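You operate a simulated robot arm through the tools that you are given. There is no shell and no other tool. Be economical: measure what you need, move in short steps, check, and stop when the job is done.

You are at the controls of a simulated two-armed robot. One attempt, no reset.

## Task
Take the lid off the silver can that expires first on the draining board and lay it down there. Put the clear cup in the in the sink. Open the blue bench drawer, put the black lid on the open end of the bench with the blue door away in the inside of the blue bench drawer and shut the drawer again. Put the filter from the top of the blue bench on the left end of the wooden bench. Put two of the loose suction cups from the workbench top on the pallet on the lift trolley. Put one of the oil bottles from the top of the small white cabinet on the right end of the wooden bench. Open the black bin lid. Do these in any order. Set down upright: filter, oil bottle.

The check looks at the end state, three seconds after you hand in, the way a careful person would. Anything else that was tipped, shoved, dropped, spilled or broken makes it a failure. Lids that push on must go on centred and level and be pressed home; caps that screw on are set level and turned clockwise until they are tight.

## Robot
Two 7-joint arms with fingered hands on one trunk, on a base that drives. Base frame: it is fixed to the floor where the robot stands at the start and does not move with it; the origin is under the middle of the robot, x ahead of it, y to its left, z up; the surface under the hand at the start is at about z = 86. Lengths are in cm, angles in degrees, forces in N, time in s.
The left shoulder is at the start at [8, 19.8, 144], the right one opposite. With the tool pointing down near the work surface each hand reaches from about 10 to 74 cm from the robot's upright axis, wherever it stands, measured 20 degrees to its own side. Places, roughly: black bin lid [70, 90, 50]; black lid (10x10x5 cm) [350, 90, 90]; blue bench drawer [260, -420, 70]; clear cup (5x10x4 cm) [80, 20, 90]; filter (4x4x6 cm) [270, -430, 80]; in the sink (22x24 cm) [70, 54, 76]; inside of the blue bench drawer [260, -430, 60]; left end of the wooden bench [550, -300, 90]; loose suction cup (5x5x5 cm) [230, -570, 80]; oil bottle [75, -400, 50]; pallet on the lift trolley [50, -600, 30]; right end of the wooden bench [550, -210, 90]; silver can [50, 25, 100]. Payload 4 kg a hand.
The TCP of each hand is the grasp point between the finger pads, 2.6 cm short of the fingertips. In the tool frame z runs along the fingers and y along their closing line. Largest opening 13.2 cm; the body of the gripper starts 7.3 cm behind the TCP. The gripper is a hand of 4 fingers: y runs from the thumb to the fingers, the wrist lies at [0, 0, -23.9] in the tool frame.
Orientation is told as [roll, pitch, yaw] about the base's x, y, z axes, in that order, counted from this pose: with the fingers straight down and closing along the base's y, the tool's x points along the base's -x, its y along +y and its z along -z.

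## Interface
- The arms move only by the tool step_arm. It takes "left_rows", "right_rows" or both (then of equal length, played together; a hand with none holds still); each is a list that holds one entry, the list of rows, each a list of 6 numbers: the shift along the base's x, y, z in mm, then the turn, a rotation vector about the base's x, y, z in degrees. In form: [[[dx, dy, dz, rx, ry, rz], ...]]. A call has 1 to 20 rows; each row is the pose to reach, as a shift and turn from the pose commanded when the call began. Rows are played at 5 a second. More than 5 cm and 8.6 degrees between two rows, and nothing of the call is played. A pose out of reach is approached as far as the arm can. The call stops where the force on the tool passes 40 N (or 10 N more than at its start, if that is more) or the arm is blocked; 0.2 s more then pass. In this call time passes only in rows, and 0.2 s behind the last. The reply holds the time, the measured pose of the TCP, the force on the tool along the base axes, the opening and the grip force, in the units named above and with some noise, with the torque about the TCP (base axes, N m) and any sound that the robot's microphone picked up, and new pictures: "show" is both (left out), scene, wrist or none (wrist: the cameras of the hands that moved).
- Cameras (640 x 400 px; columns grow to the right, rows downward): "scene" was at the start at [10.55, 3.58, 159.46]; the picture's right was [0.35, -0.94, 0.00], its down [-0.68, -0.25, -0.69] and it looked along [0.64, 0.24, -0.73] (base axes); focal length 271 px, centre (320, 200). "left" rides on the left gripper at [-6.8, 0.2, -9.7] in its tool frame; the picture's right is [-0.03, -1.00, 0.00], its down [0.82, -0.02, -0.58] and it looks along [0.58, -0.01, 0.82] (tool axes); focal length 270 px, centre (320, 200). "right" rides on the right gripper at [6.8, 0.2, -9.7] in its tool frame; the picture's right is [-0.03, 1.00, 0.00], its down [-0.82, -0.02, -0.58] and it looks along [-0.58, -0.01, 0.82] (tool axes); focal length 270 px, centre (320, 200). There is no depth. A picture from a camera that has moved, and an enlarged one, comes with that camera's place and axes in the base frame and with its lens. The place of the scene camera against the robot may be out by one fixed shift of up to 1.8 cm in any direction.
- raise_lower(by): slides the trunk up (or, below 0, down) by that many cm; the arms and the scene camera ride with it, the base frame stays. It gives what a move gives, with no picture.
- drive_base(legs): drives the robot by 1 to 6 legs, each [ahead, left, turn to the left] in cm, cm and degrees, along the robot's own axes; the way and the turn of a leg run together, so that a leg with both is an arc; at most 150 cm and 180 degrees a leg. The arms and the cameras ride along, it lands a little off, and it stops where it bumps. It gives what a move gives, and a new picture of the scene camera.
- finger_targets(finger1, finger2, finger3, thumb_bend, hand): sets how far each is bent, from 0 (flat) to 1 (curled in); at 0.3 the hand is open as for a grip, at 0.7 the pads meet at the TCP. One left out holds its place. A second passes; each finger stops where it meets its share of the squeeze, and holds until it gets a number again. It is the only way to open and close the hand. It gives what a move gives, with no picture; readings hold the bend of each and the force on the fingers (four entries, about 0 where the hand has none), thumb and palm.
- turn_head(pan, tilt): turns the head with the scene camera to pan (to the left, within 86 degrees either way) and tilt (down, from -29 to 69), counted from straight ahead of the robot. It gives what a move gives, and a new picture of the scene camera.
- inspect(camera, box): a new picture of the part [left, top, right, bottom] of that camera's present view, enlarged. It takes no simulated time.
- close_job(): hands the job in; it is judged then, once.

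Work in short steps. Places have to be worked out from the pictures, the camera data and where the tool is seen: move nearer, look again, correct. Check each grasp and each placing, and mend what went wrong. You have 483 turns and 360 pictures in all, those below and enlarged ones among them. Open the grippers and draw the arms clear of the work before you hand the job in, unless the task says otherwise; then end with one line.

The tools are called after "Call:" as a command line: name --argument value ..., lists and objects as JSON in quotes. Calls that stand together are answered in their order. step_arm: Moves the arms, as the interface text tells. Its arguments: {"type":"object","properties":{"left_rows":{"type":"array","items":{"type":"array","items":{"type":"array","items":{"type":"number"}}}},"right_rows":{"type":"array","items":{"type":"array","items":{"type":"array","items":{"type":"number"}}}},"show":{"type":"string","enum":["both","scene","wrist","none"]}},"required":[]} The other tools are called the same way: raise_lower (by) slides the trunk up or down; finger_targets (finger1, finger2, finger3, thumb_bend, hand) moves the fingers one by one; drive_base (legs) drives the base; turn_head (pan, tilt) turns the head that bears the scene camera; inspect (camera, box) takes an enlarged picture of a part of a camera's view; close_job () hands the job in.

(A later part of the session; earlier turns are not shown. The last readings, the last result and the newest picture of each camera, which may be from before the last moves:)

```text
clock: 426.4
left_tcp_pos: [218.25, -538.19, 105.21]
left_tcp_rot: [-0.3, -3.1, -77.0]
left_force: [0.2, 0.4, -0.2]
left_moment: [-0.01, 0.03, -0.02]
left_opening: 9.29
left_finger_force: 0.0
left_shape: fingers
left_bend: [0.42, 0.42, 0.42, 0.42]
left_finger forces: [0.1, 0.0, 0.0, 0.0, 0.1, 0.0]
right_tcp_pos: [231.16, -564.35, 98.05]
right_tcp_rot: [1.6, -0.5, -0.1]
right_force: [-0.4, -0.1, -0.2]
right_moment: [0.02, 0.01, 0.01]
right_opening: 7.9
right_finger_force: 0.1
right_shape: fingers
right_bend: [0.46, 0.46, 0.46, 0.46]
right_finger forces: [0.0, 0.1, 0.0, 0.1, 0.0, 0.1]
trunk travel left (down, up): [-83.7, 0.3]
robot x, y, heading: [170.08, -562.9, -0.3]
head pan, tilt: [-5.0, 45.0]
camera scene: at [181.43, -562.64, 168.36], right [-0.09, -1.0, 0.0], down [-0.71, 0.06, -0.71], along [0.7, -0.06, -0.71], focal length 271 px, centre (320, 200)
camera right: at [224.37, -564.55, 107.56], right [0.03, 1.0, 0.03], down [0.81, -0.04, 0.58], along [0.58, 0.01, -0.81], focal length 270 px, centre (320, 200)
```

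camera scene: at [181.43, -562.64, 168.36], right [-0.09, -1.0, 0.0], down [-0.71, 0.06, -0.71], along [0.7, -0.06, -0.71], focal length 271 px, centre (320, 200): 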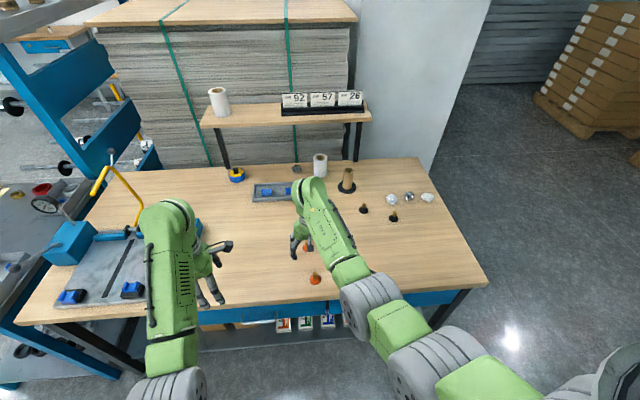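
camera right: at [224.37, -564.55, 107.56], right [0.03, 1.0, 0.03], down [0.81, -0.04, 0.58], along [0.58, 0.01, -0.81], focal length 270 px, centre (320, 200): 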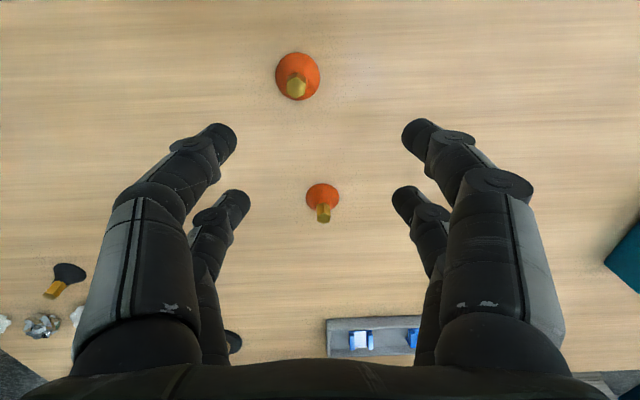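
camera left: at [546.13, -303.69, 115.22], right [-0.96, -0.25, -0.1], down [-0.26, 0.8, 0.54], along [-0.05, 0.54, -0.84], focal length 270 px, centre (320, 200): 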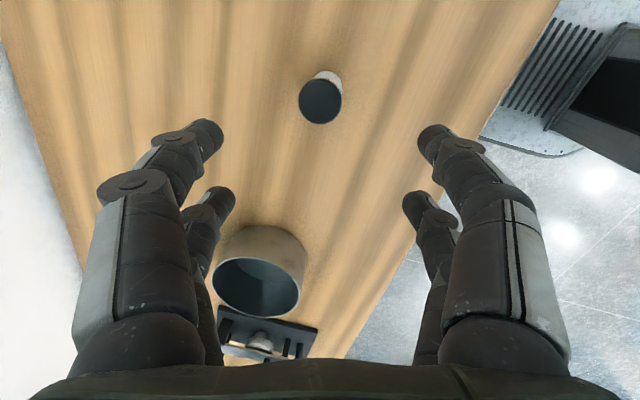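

Cup A at about [230, -566]. Pre-close, align the camera-side pair and lower part-way for a better look.

Call:
finger_targets --hand "right" --finger1 0.55 --finger2 0.55 --finger3 0.55 --thumb_bend 0.55

Call:
step_arm --right_rows '[[[2, -8, -40, 0, 0, 0], [2, -15, -80, 0, 0, 0]]]' --show "wrist"

```text
clock: 427.4
left_tcp_pos: [218.18, -538.31, 105.29]
left_tcp_rot: [-0.2, -3.1, -76.9]
left_force: [-0.6, 0.3, -0.2]
left_moment: [0.0, 0.0, 0.01]
left_opening: 9.28
left_finger_force: 0.1
left_shape: fingers
left_bend: [0.42, 0.42, 0.42, 0.42]
left_finger forces: [0.2, 0.1, 0.0, 0.0, 0.0, 0.0]
right_tcp_pos: [231.16, -564.42, 98.07]
right_tcp_rot: [1.5, -0.7, -0.2]
right_force: [-0.5, 0.0, -0.1]
right_moment: [-0.02, -0.02, -0.01]
right_opening: 4.98
right_finger_force: 0.0
right_shape: fingers
right_bend: [0.55, 0.55, 0.55, 0.55]
right_finger forces: [0.1, 0.0, 0.1, 0.0, 0.0, 0.0]
trunk travel left (down, up): [-83.7, 0.3]
robot x, y, heading: [169.98, -562.77, 0.3]
head pan, tilt: [-5.0, 45.0]
```

```text
clock: 428.0
left_tcp_pos: [218.42, -538.33, 105.25]
left_tcp_rot: [-0.3, -3.1, -77.0]
left_force: [0.3, -0.9, 0.0]
left_moment: [-0.01, 0.03, -0.01]
left_opening: 9.25
left_finger_force: 0.1
left_shape: fingers
left_bend: [0.42, 0.42, 0.42, 0.42]
left_finger forces: [0.0, 0.0, 0.1, 0.0, 0.0, 0.1]
right_tcp_pos: [231.36, -565.93, 90.07]
right_tcp_rot: [1.5, -0.8, 0.0]
right_force: [0.9, 0.6, 0.9]
right_moment: [-0.01, 0.01, -0.06]
right_opening: 4.97
right_finger_force: 0.0
right_shape: fingers
right_bend: [0.55, 0.55, 0.55, 0.55]
right_finger forces: [0.0, 0.0, 0.0, 0.0, 0.0, 0.0]
trunk travel left (down, up): [-83.7, 0.3]
robot x, y, heading: [170.04, -562.42, -0.0]
head pan, tilt: [-5.0, 45.0]
camera right: at [224.54, -566.02, 99.7], right [0.03, 1.0, 0.03], down [0.81, -0.04, 0.59], along [0.59, 0.01, -0.81], focal length 270 px, centre (320, 200)
```

right: 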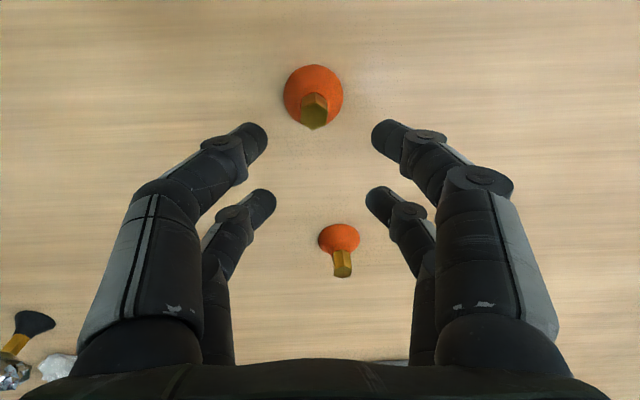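

Alignment good; stem top near z 85–86. Lower to 86 and close.

Call:
step_arm --right_rows '[[[0, 0, -20, 0, 0, 0], [0, 0, -35, 0, 0, 0], [0, 0, -43, 0, 0, 0]]]' --show "wrist"

Call:
finger_targets --hand "right" --finger1 0.75 --finger2 0.72 --finger3 0.72 --thumb_bend 0.75

Call:
inspect --camera "right" --box '[160, 0, 480, 200]'

```text
clock: 428.8
left_tcp_pos: [218.14, -538.29, 105.22]
left_tcp_rot: [-0.2, -3.1, -77.0]
left_force: [-1.4, 1.1, 0.0]
left_moment: [0.03, -0.03, -0.02]
left_opening: 9.27
left_finger_force: 0.1
left_shape: fingers
left_bend: [0.42, 0.42, 0.42, 0.42]
left_finger forces: [0.1, 0.0, 0.1, 0.0, 0.1, 0.0]
right_tcp_pos: [231.34, -565.89, 85.86]
right_tcp_rot: [1.5, -0.6, -0.1]
right_force: [0.2, 0.0, -0.1]
right_moment: [-0.01, 0.01, 0.03]
right_opening: 4.99
right_finger_force: 0.0
right_shape: fingers
right_bend: [0.55, 0.55, 0.55, 0.55]
right_finger forces: [0.0, 0.0, 0.0, 0.1, 0.0, 0.0]
trunk travel left (down, up): [-83.7, 0.3]
robot x, y, heading: [170.42, -563.02, 0.1]
head pan, tilt: [-5.0, 45.0]
camera right: at [224.55, -566.05, 95.44], right [0.03, 1.0, 0.03], down [0.81, -0.04, 0.59], along [0.59, 0.01, -0.81], focal length 270 px, centre (320, 200)
```

right: 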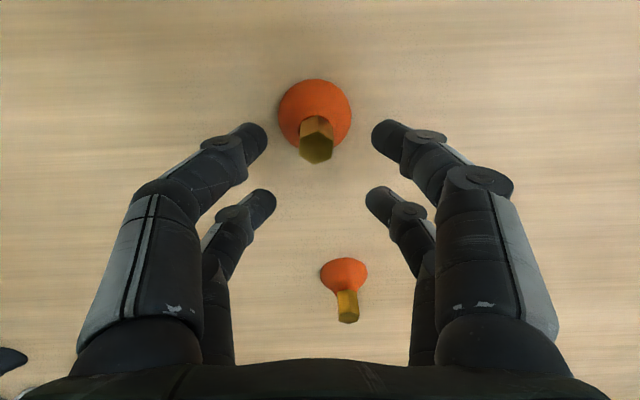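

```text
clock: 429.8
left_tcp_pos: [218.15, -538.28, 105.27]
left_tcp_rot: [-0.2, -3.1, -77.0]
left_force: [0.5, 0.5, 0.8]
left_moment: [0.04, 0.01, -0.03]
left_opening: 9.27
left_finger_force: 0.0
left_shape: fingers
left_bend: [0.42, 0.42, 0.42, 0.42]
left_finger forces: [0.0, 0.0, 0.0, 0.0, 0.0, 0.1]
right_tcp_pos: [231.29, -565.85, 85.85]
right_tcp_rot: [1.5, -0.6, -0.1]
right_force: [0.3, -0.7, 0.0]
right_moment: [0.02, 0.0, 0.01]
right_opening: 1.36
right_finger_force: 8.4
right_shape: fingers
right_bend: [0.66, 0.71, 0.71, 0.67]
right_finger forces: [8.4, 0.1, 0.0, 0.1, 8.2, 0.0]
trunk travel left (down, up): [-83.7, 0.3]
robot x, y, heading: [170.38, -562.46, 0.3]
head pan, tilt: [-5.0, 45.0]
```

```text
2.00 times, centred on (320, 100) of right
camera zoom: at [224.54, -566.06, 95.46], right [0.03, 1.0, 0.03], down [0.81, -0.04, 0.59], along [0.59, 0.01, -0.81], focal length 541 px, centre (320, 400)
```

zoom: 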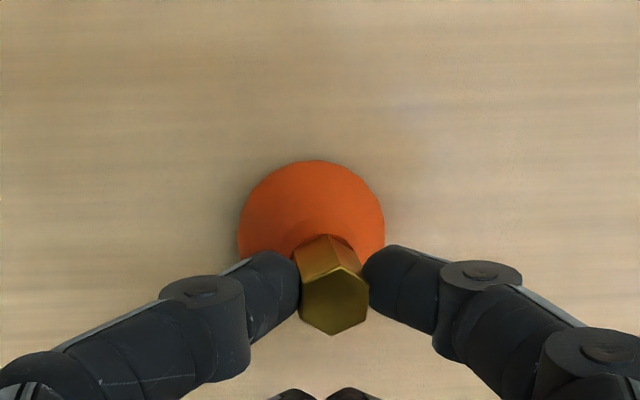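

Stem gripped. Lift and check.

Call:
step_arm --right_rows '[[[0, 0, 15, 0, 0, 0], [0, 0, 45, 0, 0, 0], [-10, -10, 85, 0, 0, 0], [-40, -40, 105, 0, 0, 0], [-70, -70, 105, 0, 0, 0]]]' --show "wrist"

```text
clock: 431.0
left_tcp_pos: [218.06, -538.54, 105.34]
left_tcp_rot: [0.0, -3.0, -77.1]
left_force: [-0.3, 0.0, 0.0]
left_moment: [0.0, -0.03, 0.01]
left_opening: 9.29
left_finger_force: 0.1
left_shape: fingers
left_bend: [0.42, 0.42, 0.42, 0.42]
left_finger forces: [0.0, 0.0, 0.1, 0.0, 0.1, 0.1]
right_tcp_pos: [224.08, -573.06, 96.29]
right_tcp_rot: [1.6, -0.8, -0.1]
right_force: [0.3, -0.4, 0.3]
right_moment: [-0.01, 0.0, -0.02]
right_opening: 1.35
right_finger_force: 7.9
right_shape: fingers
right_bend: [0.66, 0.71, 0.71, 0.67]
right_finger forces: [8.4, 0.0, 0.1, 0.0, 8.0, 0.0]
trunk travel left (down, up): [-83.7, 0.3]
robot x, y, heading: [170.0, -562.59, 0.3]
head pan, tilt: [-5.0, 45.0]
camera right: at [217.19, -573.18, 105.93], right [0.03, 1.0, 0.03], down [0.81, -0.04, 0.59], along [0.59, 0.01, -0.81], focal length 270 px, centre (320, 200)
```

right: 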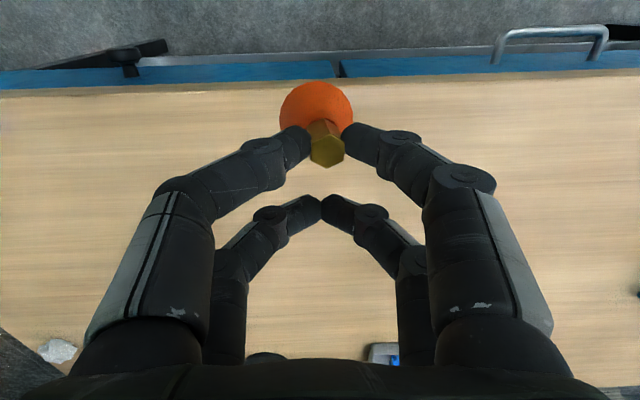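

Held. Move the right hand aside, drive 11 cm forward and bring the left hand above cup B at [240.5, -564.3].

Call:
step_arm --right_rows '[[[-40, -35, 0, 0, 0, 0], [-80, -70, -10, 0, 0, 0], [-120, -105, -25, 0, 0, 0], [-160, -140, -40, 0, 0, 0]]]' --show "none"

Call:
drive_base --legs '[[11, 0, 0]]'

Call:
finger_targets --hand "left" --finger1 0.54 --finger2 0.54 --finger3 0.54 --thumb_bend 0.54

Call:
step_arm --left_rows '[[[25, -45, 0, 0, 0, 0], [50, -90, 0, 0, 0, 0], [75, -135, 0, 0, 0, 0], [95, -180, 0, 0, 0, 0], [110, -225, 0, 0, 0, 0], [110, -243, -40, 0, 0, 0]]]'

```text
refused: row 1 steps farther than a row can; nothing moved
```

```text
clock: 432.2
left_tcp_pos: [228.26, -538.32, 105.61]
left_tcp_rot: [0.1, -3.2, -77.0]
left_force: [-0.2, -0.5, 0.2]
left_moment: [0.0, -0.05, 0.02]
left_opening: 9.27
left_finger_force: 0.1
left_shape: fingers
left_bend: [0.42, 0.42, 0.42, 0.42]
left_finger forces: [0.0, 0.1, 0.1, 0.0, 0.1, 0.0]
right_tcp_pos: [234.39, -573.01, 96.64]
right_tcp_rot: [1.6, -1.0, 0.1]
right_force: [-0.6, -0.7, 0.2]
right_moment: [0.01, -0.04, 0.02]
right_opening: 1.33
right_finger_force: 8.2
right_shape: fingers
right_bend: [0.66, 0.71, 0.71, 0.67]
right_finger forces: [8.3, 0.0, 0.0, 0.0, 8.1, 0.1]
trunk travel left (down, up): [-83.7, 0.3]
robot x, y, heading: [180.37, -562.85, -0.1]
head pan, tilt: [-5.0, 45.0]
camera scene: at [190.92, -562.7, 168.45], right [-0.09, -1.0, 0.0], down [-0.7, 0.06, -0.71], along [0.71, -0.06, -0.7], focal length 271 px, centre (320, 200)
```

scene: 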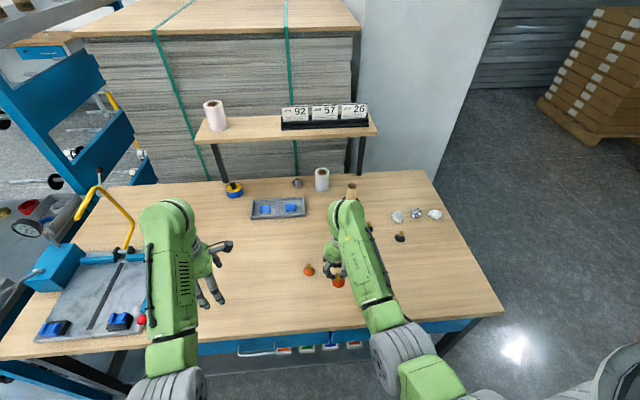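

```text
clock: 433.2
left_tcp_pos: [229.13, -538.34, 105.13]
left_tcp_rot: [-0.4, -3.1, -77.0]
left_force: [-1.0, -1.2, 0.3]
left_moment: [-0.01, 0.02, 0.01]
left_opening: 5.31
left_finger_force: 0.0
left_shape: fingers
left_bend: [0.54, 0.54, 0.54, 0.54]
left_finger forces: [0.1, 0.0, 0.0, 0.1, 0.0, 0.1]
right_tcp_pos: [235.13, -572.83, 96.09]
right_tcp_rot: [1.5, -0.6, 0.0]
right_force: [0.0, 1.0, -0.7]
right_moment: [-0.02, 0.03, 0.0]
right_opening: 1.3
right_finger_force: 8.2
right_shape: fingers
right_bend: [0.66, 0.71, 0.71, 0.67]
right_finger forces: [8.3, 0.0, 0.0, 0.0, 8.0, 0.1]
trunk travel left (down, up): [-83.7, 0.3]
robot x, y, heading: [180.84, -562.66, 0.0]
head pan, tilt: [-5.0, 45.0]
```

```text
refused: row 1 steps farther than a row can; nothing moved
```

Redo with finer steps: right hand aside first, then the left.

Call:
step_arm --right_rows '[[[-25, -30, 0, 0, 0, 0], [-55, -60, 0, 0, 0, 0], [-85, -90, 0, 0, 0, 0], [-115, -120, -10, 0, 0, 0], [-145, -145, -20, 0, 0, 0], [-170, -160, -35, 0, 0, 0]]]' --left_rows '[[[0, 0, 0, 0, 0, 0], [0, 0, 0, 0, 0, 0], [20, -40, 0, 0, 0, 0], [40, -80, 0, 0, 0, 0], [60, -120, 0, 0, 0, 0], [80, -160, 0, 0, 0, 0]]]' --show "none"

Call:
step_arm --left_rows '[[[15, -40, 0, 0, 0, 0], [30, -75, -20, 0, 0, 0], [31, -83, -55, 0, 0, 0]]]'

```text
clock: 434.6
left_tcp_pos: [237.14, -554.45, 105.29]
left_tcp_rot: [-0.2, -3.1, -76.9]
left_force: [0.4, -1.2, 0.2]
left_moment: [-0.01, 0.0, 0.01]
left_opening: 5.26
left_finger_force: 0.0
left_shape: fingers
left_bend: [0.54, 0.54, 0.54, 0.54]
left_finger forces: [0.0, 0.0, 0.0, 0.0, 0.1, 0.0]
right_tcp_pos: [217.99, -589.2, 92.76]
right_tcp_rot: [1.5, -0.6, 0.0]
right_force: [0.7, -0.9, -1.6]
right_moment: [-0.02, -0.02, 0.01]
right_opening: 1.32
right_finger_force: 8.0
right_shape: fingers
right_bend: [0.66, 0.71, 0.71, 0.67]
right_finger forces: [8.2, 0.0, 0.0, 0.0, 8.0, 0.1]
trunk travel left (down, up): [-83.7, 0.3]
robot x, y, heading: [180.46, -562.92, -0.1]
head pan, tilt: [-5.0, 45.0]
```

```text
clock: 435.4
left_tcp_pos: [240.21, -562.58, 99.8]
left_tcp_rot: [-0.2, -3.2, -77.0]
left_force: [0.5, -0.8, -0.4]
left_moment: [-0.01, 0.01, -0.03]
left_opening: 5.26
left_finger_force: 0.1
left_shape: fingers
left_bend: [0.54, 0.54, 0.54, 0.54]
left_finger forces: [0.0, 0.0, 0.0, 0.1, 0.0, 0.1]
right_tcp_pos: [217.76, -589.14, 92.77]
right_tcp_rot: [1.5, -0.5, 0.1]
right_force: [-0.1, -0.1, -0.1]
right_moment: [0.01, -0.01, 0.02]
right_opening: 1.33
right_finger_force: 8.3
right_shape: fingers
right_bend: [0.66, 0.71, 0.71, 0.67]
right_finger forces: [8.2, 0.0, 0.0, 0.0, 7.9, 0.1]
trunk travel left (down, up): [-83.7, 0.3]
robot x, y, heading: [180.62, -563.05, 0.2]
head pan, tilt: [-5.0, 45.0]
camera scene: at [191.97, -562.66, 168.38], right [-0.09, -1.0, 0.0], down [-0.7, 0.06, -0.71], along [0.7, -0.06, -0.71], focal length 271 px, centre (320, 200)
camera left: at [241.87, -568.65, 109.72], right [-0.97, -0.25, 0.01], down [-0.21, 0.82, 0.53], along [-0.14, 0.51, -0.85], focal length 270 px, centre (320, 200)
```

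scene: 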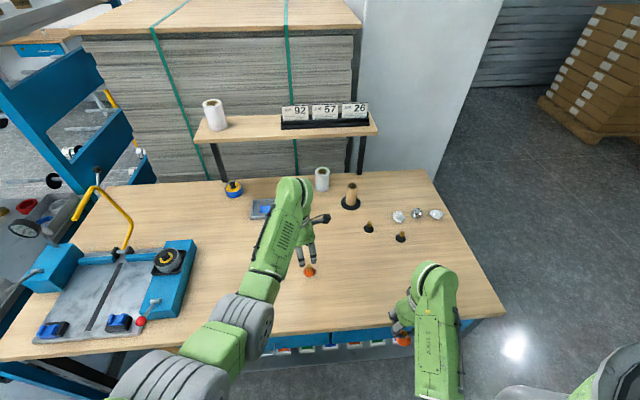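
left: 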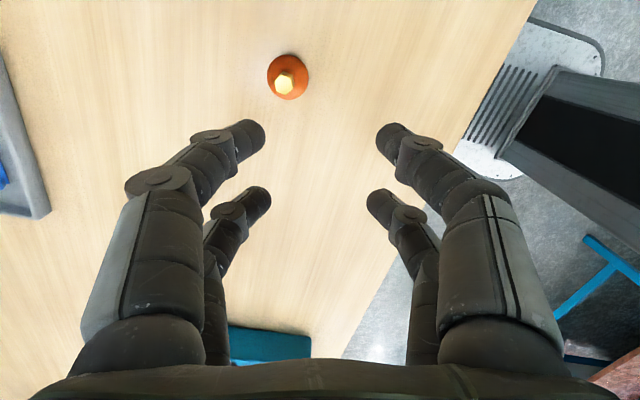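

Cup B is at [243.6, -564.5]. Correct +3 cm in x, lower to z 90 and look again.

Call:
step_arm --left_rows '[[[15, -2, -30, 0, 1, 0], [30, -4, -65, 0, 3, 0], [30, -4, -95, 0, 3, 0]]]' --show "wrist"

```text
clock: 436.2
left_tcp_pos: [239.02, -562.0, 93.59]
left_tcp_rot: [-3.0, -2.6, -76.9]
left_force: [-0.9, 0.6, 0.8]
left_moment: [0.01, 0.0, 0.0]
left_opening: 5.27
left_finger_force: 0.1
left_shape: fingers
left_bend: [0.54, 0.54, 0.54, 0.54]
left_finger forces: [0.0, 0.0, 0.1, 0.1, 0.0, 0.0]
left hand out of reach, approached as far as the arm can: row 2, 3
right_tcp_pos: [217.73, -589.13, 92.86]
right_tcp_rot: [1.4, -0.7, 0.0]
right_force: [-0.6, 0.0, 0.0]
right_moment: [0.0, 0.01, 0.0]
right_opening: 1.31
right_finger_force: 7.8
right_shape: fingers
right_bend: [0.66, 0.71, 0.71, 0.67]
right_finger forces: [8.2, 0.1, 0.1, 0.0, 7.9, 0.0]
trunk travel left (down, up): [-83.7, 0.3]
robot x, y, heading: [180.49, -562.84, 0.1]
head pan, tilt: [-5.0, 45.0]
camera left: at [241.25, -567.91, 103.43], right [-0.97, -0.25, 0.05], down [-0.18, 0.82, 0.54], along [-0.18, 0.51, -0.84], focal length 270 px, centre (320, 200)
```

left: 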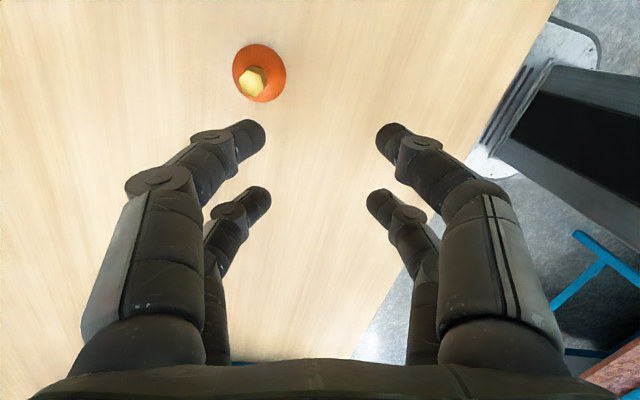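

Out of reach; drive 5 cm closer and re-aim.

Call:
drive_base --legs '[[5.5, 0, 0]]'

Call:
step_arm --left_rows '[[[-5, -5, 0, 2, 0, 0], [-10, -10, 0, 3, 0, 0]]]' --show "wrist"

```text
clock: 437.1
left_tcp_pos: [243.53, -562.09, 93.96]
left_tcp_rot: [-2.7, -2.6, -76.9]
left_force: [0.0, -0.5, 0.8]
left_moment: [0.01, -0.06, 0.01]
left_opening: 5.27
left_finger_force: 0.0
left_shape: fingers
left_bend: [0.54, 0.54, 0.54, 0.54]
left_finger forces: [0.0, 0.0, 0.1, 0.1, 0.0, 0.0]
right_tcp_pos: [222.26, -589.16, 93.13]
right_tcp_rot: [1.5, -1.1, -0.1]
right_force: [-0.8, 0.4, -0.2]
right_moment: [-0.01, -0.06, 0.03]
right_opening: 1.31
right_finger_force: 8.7
right_shape: fingers
right_bend: [0.66, 0.71, 0.71, 0.67]
right_finger forces: [8.2, 0.0, 0.0, 0.0, 7.9, 0.1]
trunk travel left (down, up): [-83.7, 0.3]
robot x, y, heading: [185.92, -562.75, -0.0]
head pan, tilt: [-5.0, 45.0]
camera scene: at [195.62, -562.72, 168.5], right [-0.09, -1.0, 0.0], down [-0.7, 0.06, -0.71], along [0.71, -0.06, -0.7], focal length 271 px, centre (320, 200)
```

scene: 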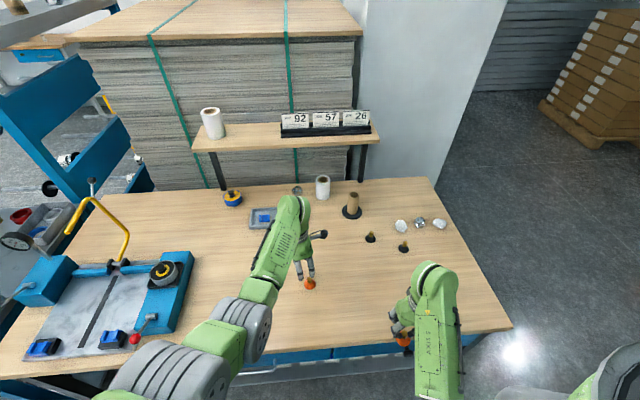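

```text
clock: 437.7
left_tcp_pos: [243.42, -562.51, 93.8]
left_tcp_rot: [-2.5, -0.6, -77.0]
left_force: [-0.6, 0.2, 0.2]
left_moment: [0.01, -0.04, 0.02]
left_opening: 5.25
left_finger_force: 0.0
left_shape: fingers
left_bend: [0.54, 0.54, 0.54, 0.54]
left_finger forces: [0.0, 0.0, 0.0, 0.0, 0.0, 0.0]
left hand out of reach, approached as far as the arm can: row 2
right_tcp_pos: [222.91, -589.25, 92.93]
right_tcp_rot: [1.5, -0.8, -0.1]
right_force: [0.0, -0.1, -0.3]
right_moment: [0.0, 0.0, 0.03]
right_opening: 1.32
right_finger_force: 7.8
right_shape: fingers
right_bend: [0.66, 0.71, 0.71, 0.67]
right_finger forces: [8.1, 0.1, 0.0, 0.0, 7.9, 0.0]
trunk travel left (down, up): [-83.7, 0.3]
robot x, y, heading: [186.21, -562.56, -0.2]
head pan, tilt: [-5.0, 45.0]
camera left: at [245.6, -568.85, 103.49], right [-0.97, -0.25, 0.04], down [-0.18, 0.8, 0.57], along [-0.18, 0.54, -0.82], focal length 270 px, centre (320, 200)
```

left: 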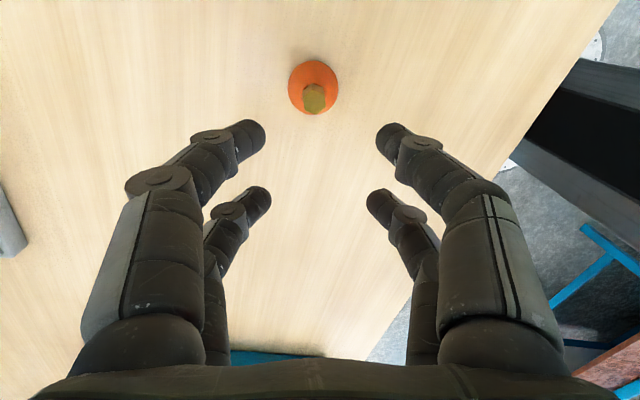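

Stem B is at [244, -564.6]. Pull the right hand back from the bench edge, then lower with the trunk.

Call:
step_arm --right_rows '[[[-30, -10, -5, 0, 0, 0], [-60, -20, -15, 0, 0, 0]]]' --show "none"

Call:
raise_lower --by -4

Call:
step_arm --left_rows '[[[0, -3, 0, 0, 0, 0], [1, -5, 0, 0, 0, 0]]]' --show "wrist"

```text
clock: 438.3
left_tcp_pos: [243.5, -562.47, 93.83]
left_tcp_rot: [-2.6, -0.5, -77.0]
left_force: [0.1, 0.3, 0.2]
left_moment: [0.0, -0.01, -0.03]
left_opening: 5.26
left_finger_force: 0.0
left_shape: fingers
left_bend: [0.54, 0.54, 0.54, 0.54]
left_finger forces: [0.0, 0.0, 0.0, 0.1, 0.0, 0.0]
right_tcp_pos: [216.95, -591.21, 91.29]
right_tcp_rot: [1.6, -0.6, -0.2]
right_force: [0.1, -0.4, 0.0]
right_moment: [0.02, 0.01, -0.01]
right_opening: 1.27
right_finger_force: 7.8
right_shape: fingers
right_bend: [0.66, 0.71, 0.71, 0.67]
right_finger forces: [8.1, 0.0, 0.0, 0.0, 7.9, 0.0]
trunk travel left (down, up): [-83.7, 0.3]
robot x, y, heading: [186.39, -562.75, 0.0]
head pan, tilt: [-5.0, 45.0]
```

```text
clock: 439.1
left_tcp_pos: [243.65, -562.38, 89.75]
left_tcp_rot: [-2.7, -0.6, -77.0]
left_force: [-1.2, -0.6, 0.4]
left_moment: [-0.01, -0.02, -0.01]
left_opening: 5.24
left_finger_force: 0.1
left_shape: fingers
left_bend: [0.54, 0.54, 0.54, 0.54]
left_finger forces: [0.0, 0.0, 0.0, 0.0, 0.0, 0.0]
right_tcp_pos: [217.13, -591.08, 87.33]
right_tcp_rot: [1.5, -0.6, -0.1]
right_force: [0.1, -0.4, -0.1]
right_moment: [0.0, -0.04, 0.0]
right_opening: 1.3
right_finger_force: 8.2
right_shape: fingers
right_bend: [0.66, 0.71, 0.71, 0.67]
right_finger forces: [8.2, 0.0, 0.1, 0.1, 7.9, 0.1]
trunk travel left (down, up): [-79.7, 4.3]
robot x, y, heading: [186.17, -562.75, 0.1]
head pan, tilt: [-5.0, 45.0]
```

```text
clock: 439.7
left_tcp_pos: [243.42, -562.65, 89.83]
left_tcp_rot: [-2.7, -0.5, -77.0]
left_force: [-0.9, -0.5, 0.0]
left_moment: [0.01, -0.03, -0.01]
left_opening: 5.25
left_finger_force: 0.0
left_shape: fingers
left_bend: [0.54, 0.54, 0.54, 0.54]
left_finger forces: [0.0, 0.1, 0.0, 0.1, 0.0, 0.0]
left hand out of reach, approached as far as the arm can: row 2
right_tcp_pos: [217.14, -591.14, 87.24]
right_tcp_rot: [1.5, -0.6, 0.0]
right_force: [-0.9, 0.6, -0.3]
right_moment: [0.01, 0.01, -0.03]
right_opening: 1.3
right_finger_force: 7.4
right_shape: fingers
right_bend: [0.66, 0.71, 0.71, 0.67]
right_finger forces: [8.2, 0.0, 0.1, 0.0, 7.9, 0.0]
trunk travel left (down, up): [-79.7, 4.3]
robot x, y, heading: [186.21, -562.84, 0.1]
head pan, tilt: [-5.0, 45.0]
camera left: at [245.7, -569.05, 99.4], right [-0.97, -0.25, 0.05], down [-0.18, 0.8, 0.57], along [-0.18, 0.54, -0.82], focal length 270 px, centre (320, 200)
```

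left: 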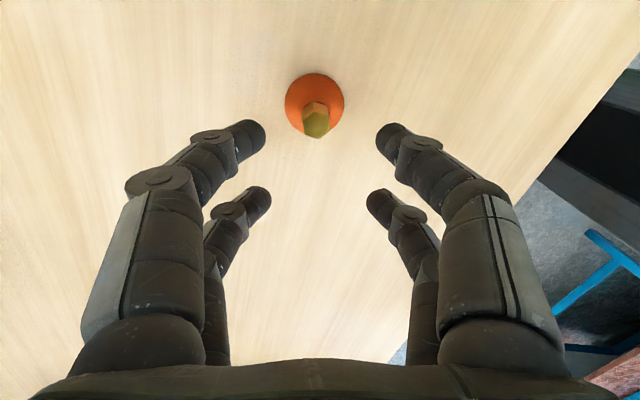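

Same picture as for cup A. Lower the trunk 4 cm and close.

Call:
raise_lower --by -4

Call:
finger_targets --hand "left" --finger1 0.75 --finger2 0.72 --finger3 0.72 --thumb_bend 0.75

Call:
inspect --camera "left" --box '[160, 0, 480, 200]'

```text
clock: 440.6
left_tcp_pos: [243.49, -562.65, 85.71]
left_tcp_rot: [-2.7, -0.5, -77.0]
left_force: [0.5, 0.3, 0.9]
left_moment: [-0.01, -0.02, 0.03]
left_opening: 5.26
left_finger_force: 0.1
left_shape: fingers
left_bend: [0.54, 0.54, 0.54, 0.54]
left_finger forces: [0.0, 0.0, 0.0, 0.0, 0.0, 0.0]
right_tcp_pos: [217.24, -591.06, 83.22]
right_tcp_rot: [1.5, -0.7, -0.1]
right_force: [-0.4, 1.0, -0.2]
right_moment: [0.01, 0.0, 0.01]
right_opening: 1.34
right_finger_force: 8.1
right_shape: fingers
right_bend: [0.66, 0.71, 0.71, 0.67]
right_finger forces: [8.2, 0.1, 0.1, 0.0, 7.9, 0.0]
trunk travel left (down, up): [-75.7, 8.3]
robot x, y, heading: [185.89, -562.6, -0.1]
head pan, tilt: [-5.0, 45.0]
```

```text
clock: 441.6
left_tcp_pos: [243.55, -562.67, 85.84]
left_tcp_rot: [-2.7, -0.6, -77.0]
left_force: [-0.3, 0.2, 1.0]
left_moment: [0.02, 0.05, -0.01]
left_opening: 1.12
left_finger_force: 7.1
left_shape: fingers
left_bend: [0.68, 0.71, 0.71, 0.67]
left_finger forces: [7.0, 0.1, 0.1, 0.1, 7.7, 0.1]
right_tcp_pos: [217.09, -591.18, 83.26]
right_tcp_rot: [1.5, -0.6, -0.2]
right_force: [0.1, -0.6, 0.1]
right_moment: [-0.03, -0.02, 0.03]
right_opening: 1.31
right_finger_force: 7.9
right_shape: fingers
right_bend: [0.66, 0.71, 0.71, 0.67]
right_finger forces: [8.2, 0.1, 0.1, 0.1, 7.9, 0.0]
trunk travel left (down, up): [-75.7, 8.3]
robot x, y, heading: [185.86, -562.53, -0.2]
head pan, tilt: [-5.0, 45.0]
```

```text
2.00 times, centred on (320, 100) of left
camera zoom: at [245.72, -569.05, 95.39], right [-0.97, -0.25, 0.05], down [-0.18, 0.8, 0.57], along [-0.18, 0.54, -0.82], focal length 541 px, centre (320, 400)
```

zoom: 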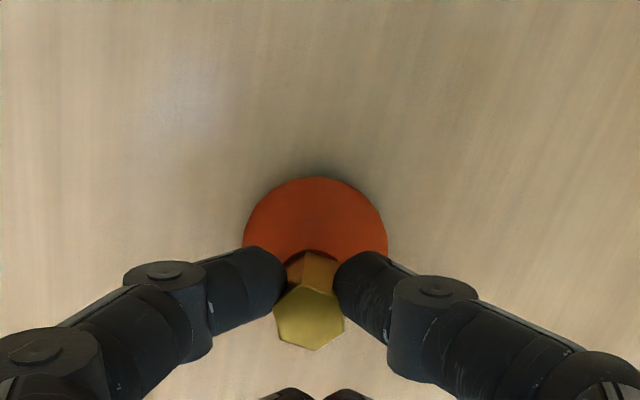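

Gripped. Lift with the trunk and check.

Call:
raise_lower --by 8

Call:
inspect --camera "left" --box '[0, 0, 640, 400]'

```text
clock: 442.7
left_tcp_pos: [243.48, -562.63, 93.78]
left_tcp_rot: [-2.7, -0.5, -77.0]
left_force: [0.2, 0.1, -0.3]
left_moment: [-0.01, 0.01, -0.01]
left_opening: 1.1
left_finger_force: 7.0
left_shape: fingers
left_bend: [0.68, 0.71, 0.71, 0.68]
left_finger forces: [7.0, 0.1, 0.0, 0.0, 7.3, 0.0]
right_tcp_pos: [217.17, -591.14, 91.32]
right_tcp_rot: [1.4, -0.6, -0.1]
right_force: [0.4, -0.3, -1.4]
right_moment: [0.0, 0.06, 0.01]
right_opening: 1.32
right_finger_force: 8.2
right_shape: fingers
right_bend: [0.66, 0.71, 0.71, 0.67]
right_finger forces: [8.1, 0.1, 0.0, 0.0, 7.9, 0.0]
trunk travel left (down, up): [-83.7, 0.3]
robot x, y, heading: [186.27, -562.79, 0.1]
head pan, tilt: [-5.0, 45.0]
```

```text
1.00 times, centred on (320, 200) of left (not enlarged: the box is as wide or as high as the picture)
camera zoom: at [245.73, -569.04, 103.37], right [-0.97, -0.25, 0.05], down [-0.18, 0.8, 0.57], along [-0.18, 0.54, -0.82], focal length 270 px, centre (320, 200)
```

zoom: 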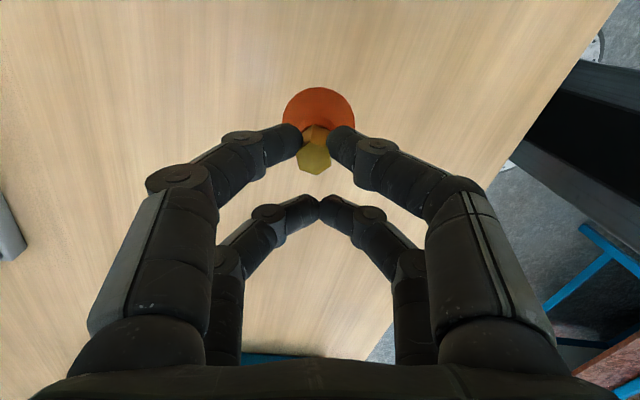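

Both cups are held. Back away from the bench and turn right to see the trolley.

Call:
drive_base --legs '[[-36, 0, 0], [0, 0, -90]]'

Call:
turn_head --pan -55 --tilt 40

```text
clock: 448.9
left_tcp_pos: [149.35, -619.96, 93.69]
left_tcp_rot: [-2.7, -0.5, -167.1]
left_force: [0.6, -0.1, -0.7]
left_moment: [-0.02, -0.02, 0.01]
left_opening: 1.08
left_finger_force: 7.0
left_shape: fingers
left_bend: [0.68, 0.71, 0.71, 0.68]
left_finger forces: [6.9, 0.1, 0.0, 0.0, 7.0, 0.0]
right_tcp_pos: [120.95, -593.7, 91.23]
right_tcp_rot: [1.4, -0.6, -90.2]
right_force: [0.7, 0.9, -0.3]
right_moment: [0.0, 0.01, 0.0]
right_opening: 1.3
right_finger_force: 7.5
right_shape: fingers
right_bend: [0.66, 0.71, 0.71, 0.67]
right_finger forces: [7.8, 0.0, 0.0, 0.0, 7.8, 0.0]
trunk travel left (down, up): [-83.7, 0.3]
robot x, y, heading: [149.72, -562.7, -89.8]
head pan, tilt: [-5.0, 45.0]
camera scene: at [148.73, -573.07, 168.38], right [-1.0, 0.09, 0.0], down [0.06, 0.7, -0.71], along [-0.06, -0.7, -0.71], focal length 271 px, centre (320, 200)
```

scene: 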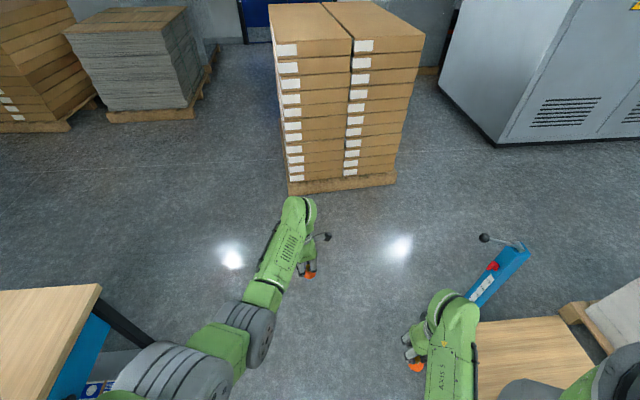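

```text
clock: 450.1
left_tcp_pos: [149.42, -620.06, 93.68]
left_tcp_rot: [-2.7, -0.5, -167.1]
left_force: [-0.2, 1.2, 0.1]
left_moment: [0.02, 0.01, 0.0]
left_opening: 1.09
left_finger_force: 7.0
left_shape: fingers
left_bend: [0.68, 0.71, 0.71, 0.68]
left_finger forces: [6.8, 0.1, 0.1, 0.0, 7.0, 0.0]
right_tcp_pos: [121.02, -593.63, 91.35]
right_tcp_rot: [1.5, -0.4, -90.1]
right_force: [0.8, -1.1, 0.0]
right_moment: [-0.03, -0.01, 0.02]
right_opening: 1.27
right_finger_force: 7.4
right_shape: fingers
right_bend: [0.66, 0.71, 0.71, 0.67]
right_finger forces: [7.8, 0.0, 0.0, 0.0, 7.7, 0.0]
trunk travel left (down, up): [-83.7, 0.3]
robot x, y, heading: [149.42, -562.38, -90.0]
head pan, tilt: [-55.0, 40.0]
camera scene: at [142.47, -569.83, 169.1], right [-0.57, 0.82, 0.0], down [0.53, 0.37, -0.77], along [-0.63, -0.44, -0.64], focal length 271 px, centre (320, 200)
```

scene: 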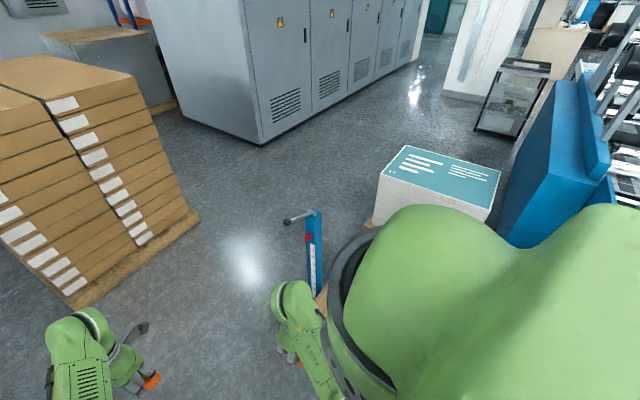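

The trolley's deck is at about x 24–67, y -617 to -580, mast at its -y end. I turn to face -x and move beside it.

Call:
drive_base --legs '[[0, 0, -90], [0, 24, 0], [25, 0, 0]]'

Call:
turn_head --pan 0 --tilt 50

```text
clock: 457.1
left_tcp_pos: [67.26, -587.05, 93.97]
left_tcp_rot: [-2.5, -0.5, 103.5]
left_force: [0.1, -0.4, -1.0]
left_moment: [-0.02, 0.02, -0.03]
left_opening: 1.04
left_finger_force: 6.9
left_shape: fingers
left_bend: [0.68, 0.71, 0.71, 0.68]
left_finger forces: [6.8, 0.1, 0.0, 0.0, 6.9, 0.0]
right_tcp_pos: [93.22, -558.39, 91.29]
right_tcp_rot: [1.6, -0.9, -179.6]
right_force: [0.2, 0.8, -0.9]
right_moment: [-0.02, 0.01, -0.01]
right_opening: 1.28
right_finger_force: 7.3
right_shape: fingers
right_bend: [0.66, 0.71, 0.71, 0.68]
right_finger forces: [7.4, 0.0, 0.1, 0.0, 7.6, 0.1]
trunk travel left (down, up): [-83.7, 0.3]
robot x, y, heading: [124.13, -586.71, -179.5]
head pan, tilt: [-55.0, 40.0]
camera scene: at [116.9, -578.88, 169.13], right [0.82, 0.58, 0.0], down [0.37, -0.52, -0.77], along [-0.45, 0.62, -0.64], focal length 271 px, centre (320, 200)
```

scene: 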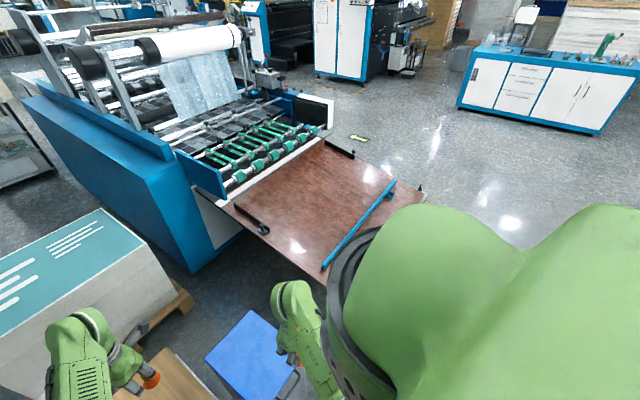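

```text
clock: 458.3
left_tcp_pos: [66.83, -587.03, 93.86]
left_tcp_rot: [-2.7, -0.5, 103.4]
left_force: [-0.5, -0.2, -0.2]
left_moment: [-0.03, 0.0, 0.01]
left_opening: 1.03
left_finger_force: 7.2
left_shape: fingers
left_bend: [0.68, 0.71, 0.71, 0.68]
left_finger forces: [6.7, 0.0, 0.0, 0.1, 6.8, 0.1]
right_tcp_pos: [92.9, -558.45, 91.22]
right_tcp_rot: [1.4, -0.6, -179.7]
right_force: [-0.2, 0.2, -0.3]
right_moment: [0.03, -0.01, 0.0]
right_opening: 1.26
right_finger_force: 8.0
right_shape: fingers
right_bend: [0.66, 0.71, 0.71, 0.68]
right_finger forces: [7.5, 0.0, 0.1, 0.0, 7.7, 0.1]
trunk travel left (down, up): [-83.7, 0.3]
robot x, y, heading: [124.11, -586.43, -179.8]
head pan, tilt: [0.0, 50.0]
camera scene: at [113.66, -585.9, 167.7], right [-0.01, 1.0, 0.0], down [0.77, 0.0, -0.64], along [-0.64, 0.0, -0.77], focal length 271 px, centre (320, 200)
```

scene: 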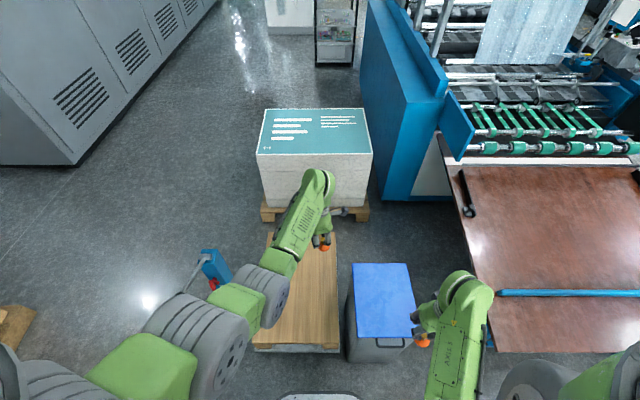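

I see the deck now: x 26–87, y -614..-577, with the blue-lidded bin to its right. Spread the hands over the deck: left to [64, -600], right to [82, -585].

Call:
step_arm --left_rows '[[[-10, -30, 0, 0, 0, 0], [-20, -65, 0, 0, 0, 0], [-30, -100, 0, 0, 0, 0], [-30, -130, 0, 0, 0, 0], [-30, -130, 0, 0, 0, 0], [-30, -130, 0, 0, 0, 0], [-30, -130, 0, 0, 0, 0]]]' --right_rows '[[[0, 0, 0, 0, 0, 0], [0, -40, 0, 0, 0, 0], [-20, -80, 0, 0, 0, 0], [-40, -120, 0, 0, 0, 0], [-60, -160, 0, 0, 0, 0], [-80, -200, 0, 0, 0, 0], [-105, -235, 0, 0, 0, 0]]]' --show "scene"

```text
clock: 459.9
left_tcp_pos: [64.05, -600.02, 93.6]
left_tcp_rot: [-2.8, -0.6, 103.3]
left_force: [0.1, -0.6, -0.8]
left_moment: [0.0, 0.0, -0.01]
left_opening: 1.04
left_finger_force: 6.4
left_shape: fingers
left_bend: [0.68, 0.71, 0.71, 0.71]
left_finger forces: [6.8, 0.1, 0.1, 0.1, 6.6, 0.0]
right_tcp_pos: [82.39, -581.89, 91.09]
right_tcp_rot: [1.5, -0.4, -179.8]
right_force: [0.3, -0.4, -0.4]
right_moment: [0.04, -0.04, 0.0]
right_opening: 1.24
right_finger_force: 6.8
right_shape: fingers
right_bend: [0.66, 0.71, 0.71, 0.68]
right_finger forces: [7.4, 0.0, 0.1, 0.0, 7.5, 0.0]
trunk travel left (down, up): [-83.7, 0.3]
robot x, y, heading: [124.23, -586.81, -179.5]
head pan, tilt: [0.0, 50.0]
camera scene: at [113.33, -586.09, 167.67], right [-0.01, 1.0, 0.0], down [0.77, 0.01, -0.64], along [-0.64, 0.0, -0.77], focal length 271 px, centre (320, 200)
```

scene: 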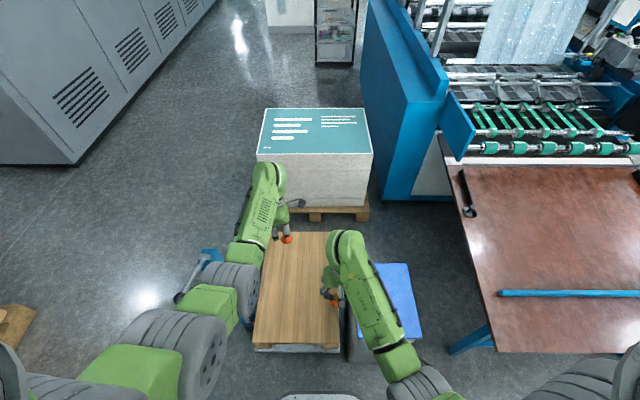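

Move the right hand further from the bin (y -590), then lower the trunk in stages.

Call:
step_arm --right_rows '[[[5, -40, 0, 0, 0, 0], [10, -80, 0, 0, 0, 0]]]' --show "none"

Call:
raise_lower --by -30

Call:
turn_head --pan 0 --tilt 55

```text
clock: 460.5
left_tcp_pos: [64.09, -600.09, 93.53]
left_tcp_rot: [-2.8, -0.7, 103.4]
left_force: [0.1, -0.8, -0.1]
left_moment: [0.03, -0.01, 0.02]
left_opening: 1.0
left_finger_force: 7.3
left_shape: fingers
left_bend: [0.68, 0.71, 0.71, 0.71]
left_finger forces: [6.9, 0.1, 0.1, 0.0, 6.7, 0.0]
right_tcp_pos: [83.35, -590.51, 91.2]
right_tcp_rot: [1.4, -0.5, -179.8]
right_force: [-0.3, 0.1, 0.0]
right_moment: [-0.02, 0.01, 0.01]
right_opening: 1.26
right_finger_force: 7.4
right_shape: fingers
right_bend: [0.66, 0.71, 0.71, 0.68]
right_finger forces: [7.3, 0.0, 0.0, 0.0, 7.5, 0.0]
trunk travel left (down, up): [-83.7, 0.3]
robot x, y, heading: [124.67, -586.7, -179.8]
head pan, tilt: [0.0, 50.0]
```

```text
clock: 463.5
left_tcp_pos: [63.96, -600.02, 63.71]
left_tcp_rot: [-2.7, -0.5, 103.4]
left_force: [0.1, 0.2, 0.0]
left_moment: [-0.02, 0.0, 0.02]
left_opening: 1.03
left_finger_force: 6.6
left_shape: fingers
left_bend: [0.68, 0.71, 0.71, 0.71]
left_finger forces: [6.7, 0.0, 0.0, 0.0, 6.7, 0.0]
right_tcp_pos: [83.56, -590.3, 61.2]
right_tcp_rot: [1.5, -0.6, -179.7]
right_force: [-0.3, 0.2, -1.1]
right_moment: [0.01, 0.03, -0.01]
right_opening: 1.22
right_finger_force: 7.4
right_shape: fingers
right_bend: [0.66, 0.71, 0.71, 0.68]
right_finger forces: [7.3, 0.0, 0.0, 0.0, 7.4, 0.0]
trunk travel left (down, up): [-53.7, 30.3]
robot x, y, heading: [124.52, -586.68, -179.7]
head pan, tilt: [0.0, 50.0]
```

```text
clock: 464.2
left_tcp_pos: [63.97, -599.88, 63.57]
left_tcp_rot: [-2.7, -0.6, 103.4]
left_force: [-0.2, -0.4, -0.6]
left_moment: [0.01, -0.02, 0.0]
left_opening: 1.05
left_finger_force: 6.5
left_shape: fingers
left_bend: [0.68, 0.71, 0.71, 0.71]
left_finger forces: [6.8, 0.1, 0.0, 0.0, 6.7, 0.0]
right_tcp_pos: [83.51, -590.35, 61.23]
right_tcp_rot: [1.4, -0.5, -179.7]
right_force: [-0.8, 0.1, -0.8]
right_moment: [-0.03, 0.01, -0.02]
right_opening: 1.22
right_finger_force: 7.3
right_shape: fingers
right_bend: [0.66, 0.71, 0.71, 0.68]
right_finger forces: [7.4, 0.1, 0.1, 0.0, 7.5, 0.0]
trunk travel left (down, up): [-53.7, 30.3]
robot x, y, heading: [124.0, -586.64, -179.5]
head pan, tilt: [0.0, 55.0]
camera scene: at [114.02, -585.94, 137.04], right [-0.01, 1.0, 0.0], down [0.82, 0.01, -0.57], along [-0.57, 0.0, -0.82], focal length 271 px, centre (320, 200)
```

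scene: 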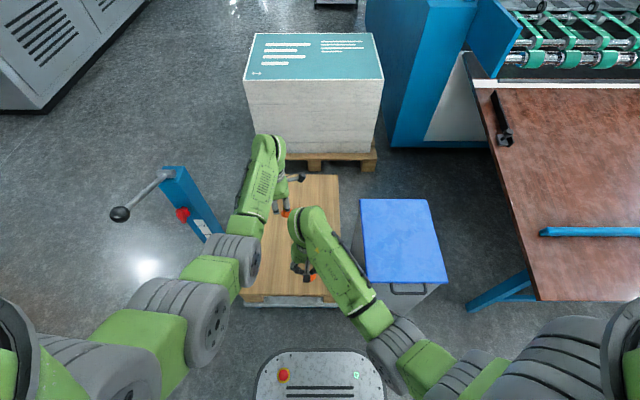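

Right cup is a bit near the deck's edge; move it to x≈78.5, y≈-588, then continue down.

Call:
step_arm --right_rows '[[[-25, 10, 0, 0, 0, 0], [-50, 22, 0, 0, 0, 0]]]' --show "none"

Call:
raise_lower --by -20

Call:
inspect --camera "right" --box '[0, 0, 640, 400]'

Call:
inspect --camera "left" --box '[0, 0, 640, 400]'

```text
clock: 464.8
left_tcp_pos: [63.92, -599.87, 63.61]
left_tcp_rot: [-2.8, -0.5, 103.4]
left_force: [-0.3, 0.2, -1.0]
left_moment: [0.0, 0.0, 0.0]
left_opening: 1.03
left_finger_force: 6.7
left_shape: fingers
left_bend: [0.68, 0.71, 0.71, 0.71]
left_finger forces: [6.8, 0.1, 0.0, 0.0, 6.7, 0.1]
right_tcp_pos: [78.35, -588.13, 60.99]
right_tcp_rot: [1.6, -0.5, -179.7]
right_force: [-0.6, 0.8, -0.5]
right_moment: [-0.02, 0.02, -0.03]
right_opening: 1.23
right_finger_force: 7.3
right_shape: fingers
right_bend: [0.66, 0.71, 0.71, 0.68]
right_finger forces: [7.3, 0.0, 0.0, 0.0, 7.4, 0.0]
trunk travel left (down, up): [-53.7, 30.3]
robot x, y, heading: [124.38, -586.49, -179.6]
head pan, tilt: [0.0, 55.0]
```

```text
clock: 467.0
left_tcp_pos: [63.92, -600.02, 43.78]
left_tcp_rot: [-2.7, -0.4, 103.4]
left_force: [-0.3, 0.0, -1.5]
left_moment: [-0.03, 0.0, 0.01]
left_opening: 1.05
left_finger_force: 6.8
left_shape: fingers
left_bend: [0.68, 0.71, 0.71, 0.71]
left_finger forces: [6.8, 0.0, 0.1, 0.0, 6.7, 0.0]
right_tcp_pos: [78.37, -588.04, 40.89]
right_tcp_rot: [1.5, -0.6, -179.6]
right_force: [-0.6, 0.3, -0.4]
right_moment: [0.0, 0.01, 0.01]
right_opening: 1.25
right_finger_force: 7.1
right_shape: fingers
right_bend: [0.66, 0.71, 0.71, 0.68]
right_finger forces: [7.3, 0.0, 0.0, 0.0, 7.4, 0.1]
trunk travel left (down, up): [-33.7, 50.3]
robot x, y, heading: [123.68, -586.93, -179.6]
head pan, tilt: [0.0, 55.0]
```

```text
1.00 times, centred on (320, 200) of right (not enlarged: the box is as wide or as high as the picture)
camera zoom: at [85.45, -588.0, 50.55], right [-0.02, -1.0, 0.03], down [-0.81, 0.03, 0.59], along [-0.59, -0.01, -0.81], focal length 270 px, centre (320, 200)
```

zoom: 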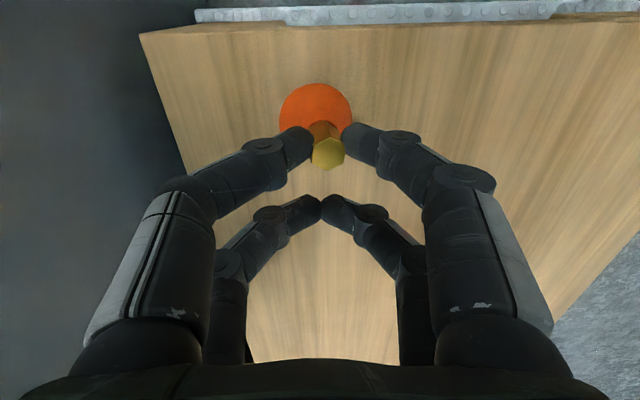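

```text
1.00 times, centred on (320, 200) of left (not enlarged: the box is as wide or as high as the picture)
camera zoom: at [61.93, -593.45, 53.34], right [0.97, 0.26, 0.05], down [0.18, -0.8, 0.57], along [0.18, -0.54, -0.82], focal length 270 px, centre (320, 200)
```

zoom: 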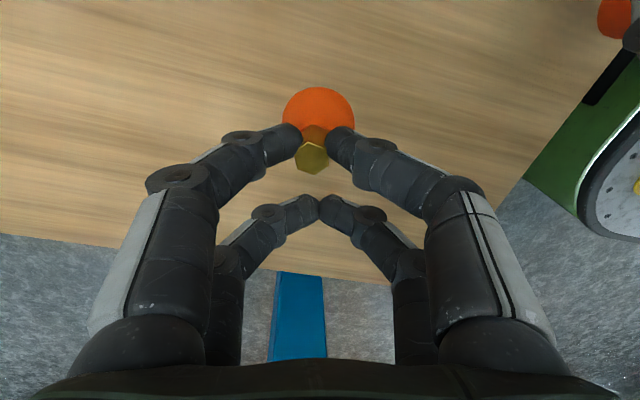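

Both cups are above the wood. Lower the right one to contact.

Call:
step_arm --right_rows '[[[0, 0, -15, 0, 0, 0], [0, 0, -28, 0, 0, 0], [0, 0, -36, 0, 0, 0], [0, 0, -43, 0, 0, 0], [0, 0, -50, 0, 0, 0], [0, 0, -56, 0, 0, 0], [0, 0, -62, 0, 0, 0]]]' --show "wrist"

```text
clock: 468.1
left_tcp_pos: [64.09, -599.78, 43.94]
left_tcp_rot: [-2.6, -0.5, 103.3]
left_force: [-0.6, -0.4, -0.5]
left_moment: [0.01, 0.01, -0.02]
left_opening: 1.04
left_finger_force: 6.7
left_shape: fingers
left_bend: [0.68, 0.71, 0.71, 0.71]
left_finger forces: [6.8, 0.1, 0.0, 0.1, 6.7, 0.0]
right_tcp_pos: [78.35, -588.02, 36.67]
right_tcp_rot: [1.8, -0.9, -180.0]
right_force: [11.2, 8.3, 23.6]
right_moment: [0.18, -0.65, 0.16]
right_opening: 1.15
right_finger_force: 15.4
right_shape: fingers
right_bend: [0.71, 0.71, 0.71, 0.73]
right_finger forces: [11.8, 0.0, 0.1, 0.1, 20.3, 0.1]
trunk travel left (down, up): [-33.7, 50.3]
robot x, y, heading: [124.27, -586.83, -179.4]
head pan, tilt: [0.0, 55.0]
stopped in row 5 (right hand): the force on the tool passed its limit at 46 N (the readings are from after the stop); the commanded pose is now the measured one
camera right: at [85.49, -588.03, 46.29], right [-0.02, -1.0, 0.03], down [-0.81, 0.04, 0.59], along [-0.59, -0.01, -0.81], focal length 270 px, centre (320, 200)
```

right: 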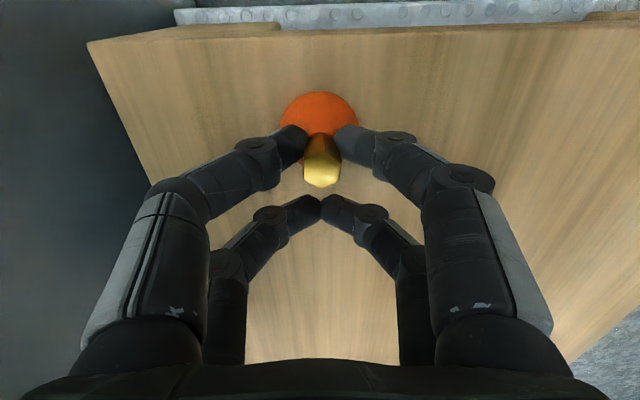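

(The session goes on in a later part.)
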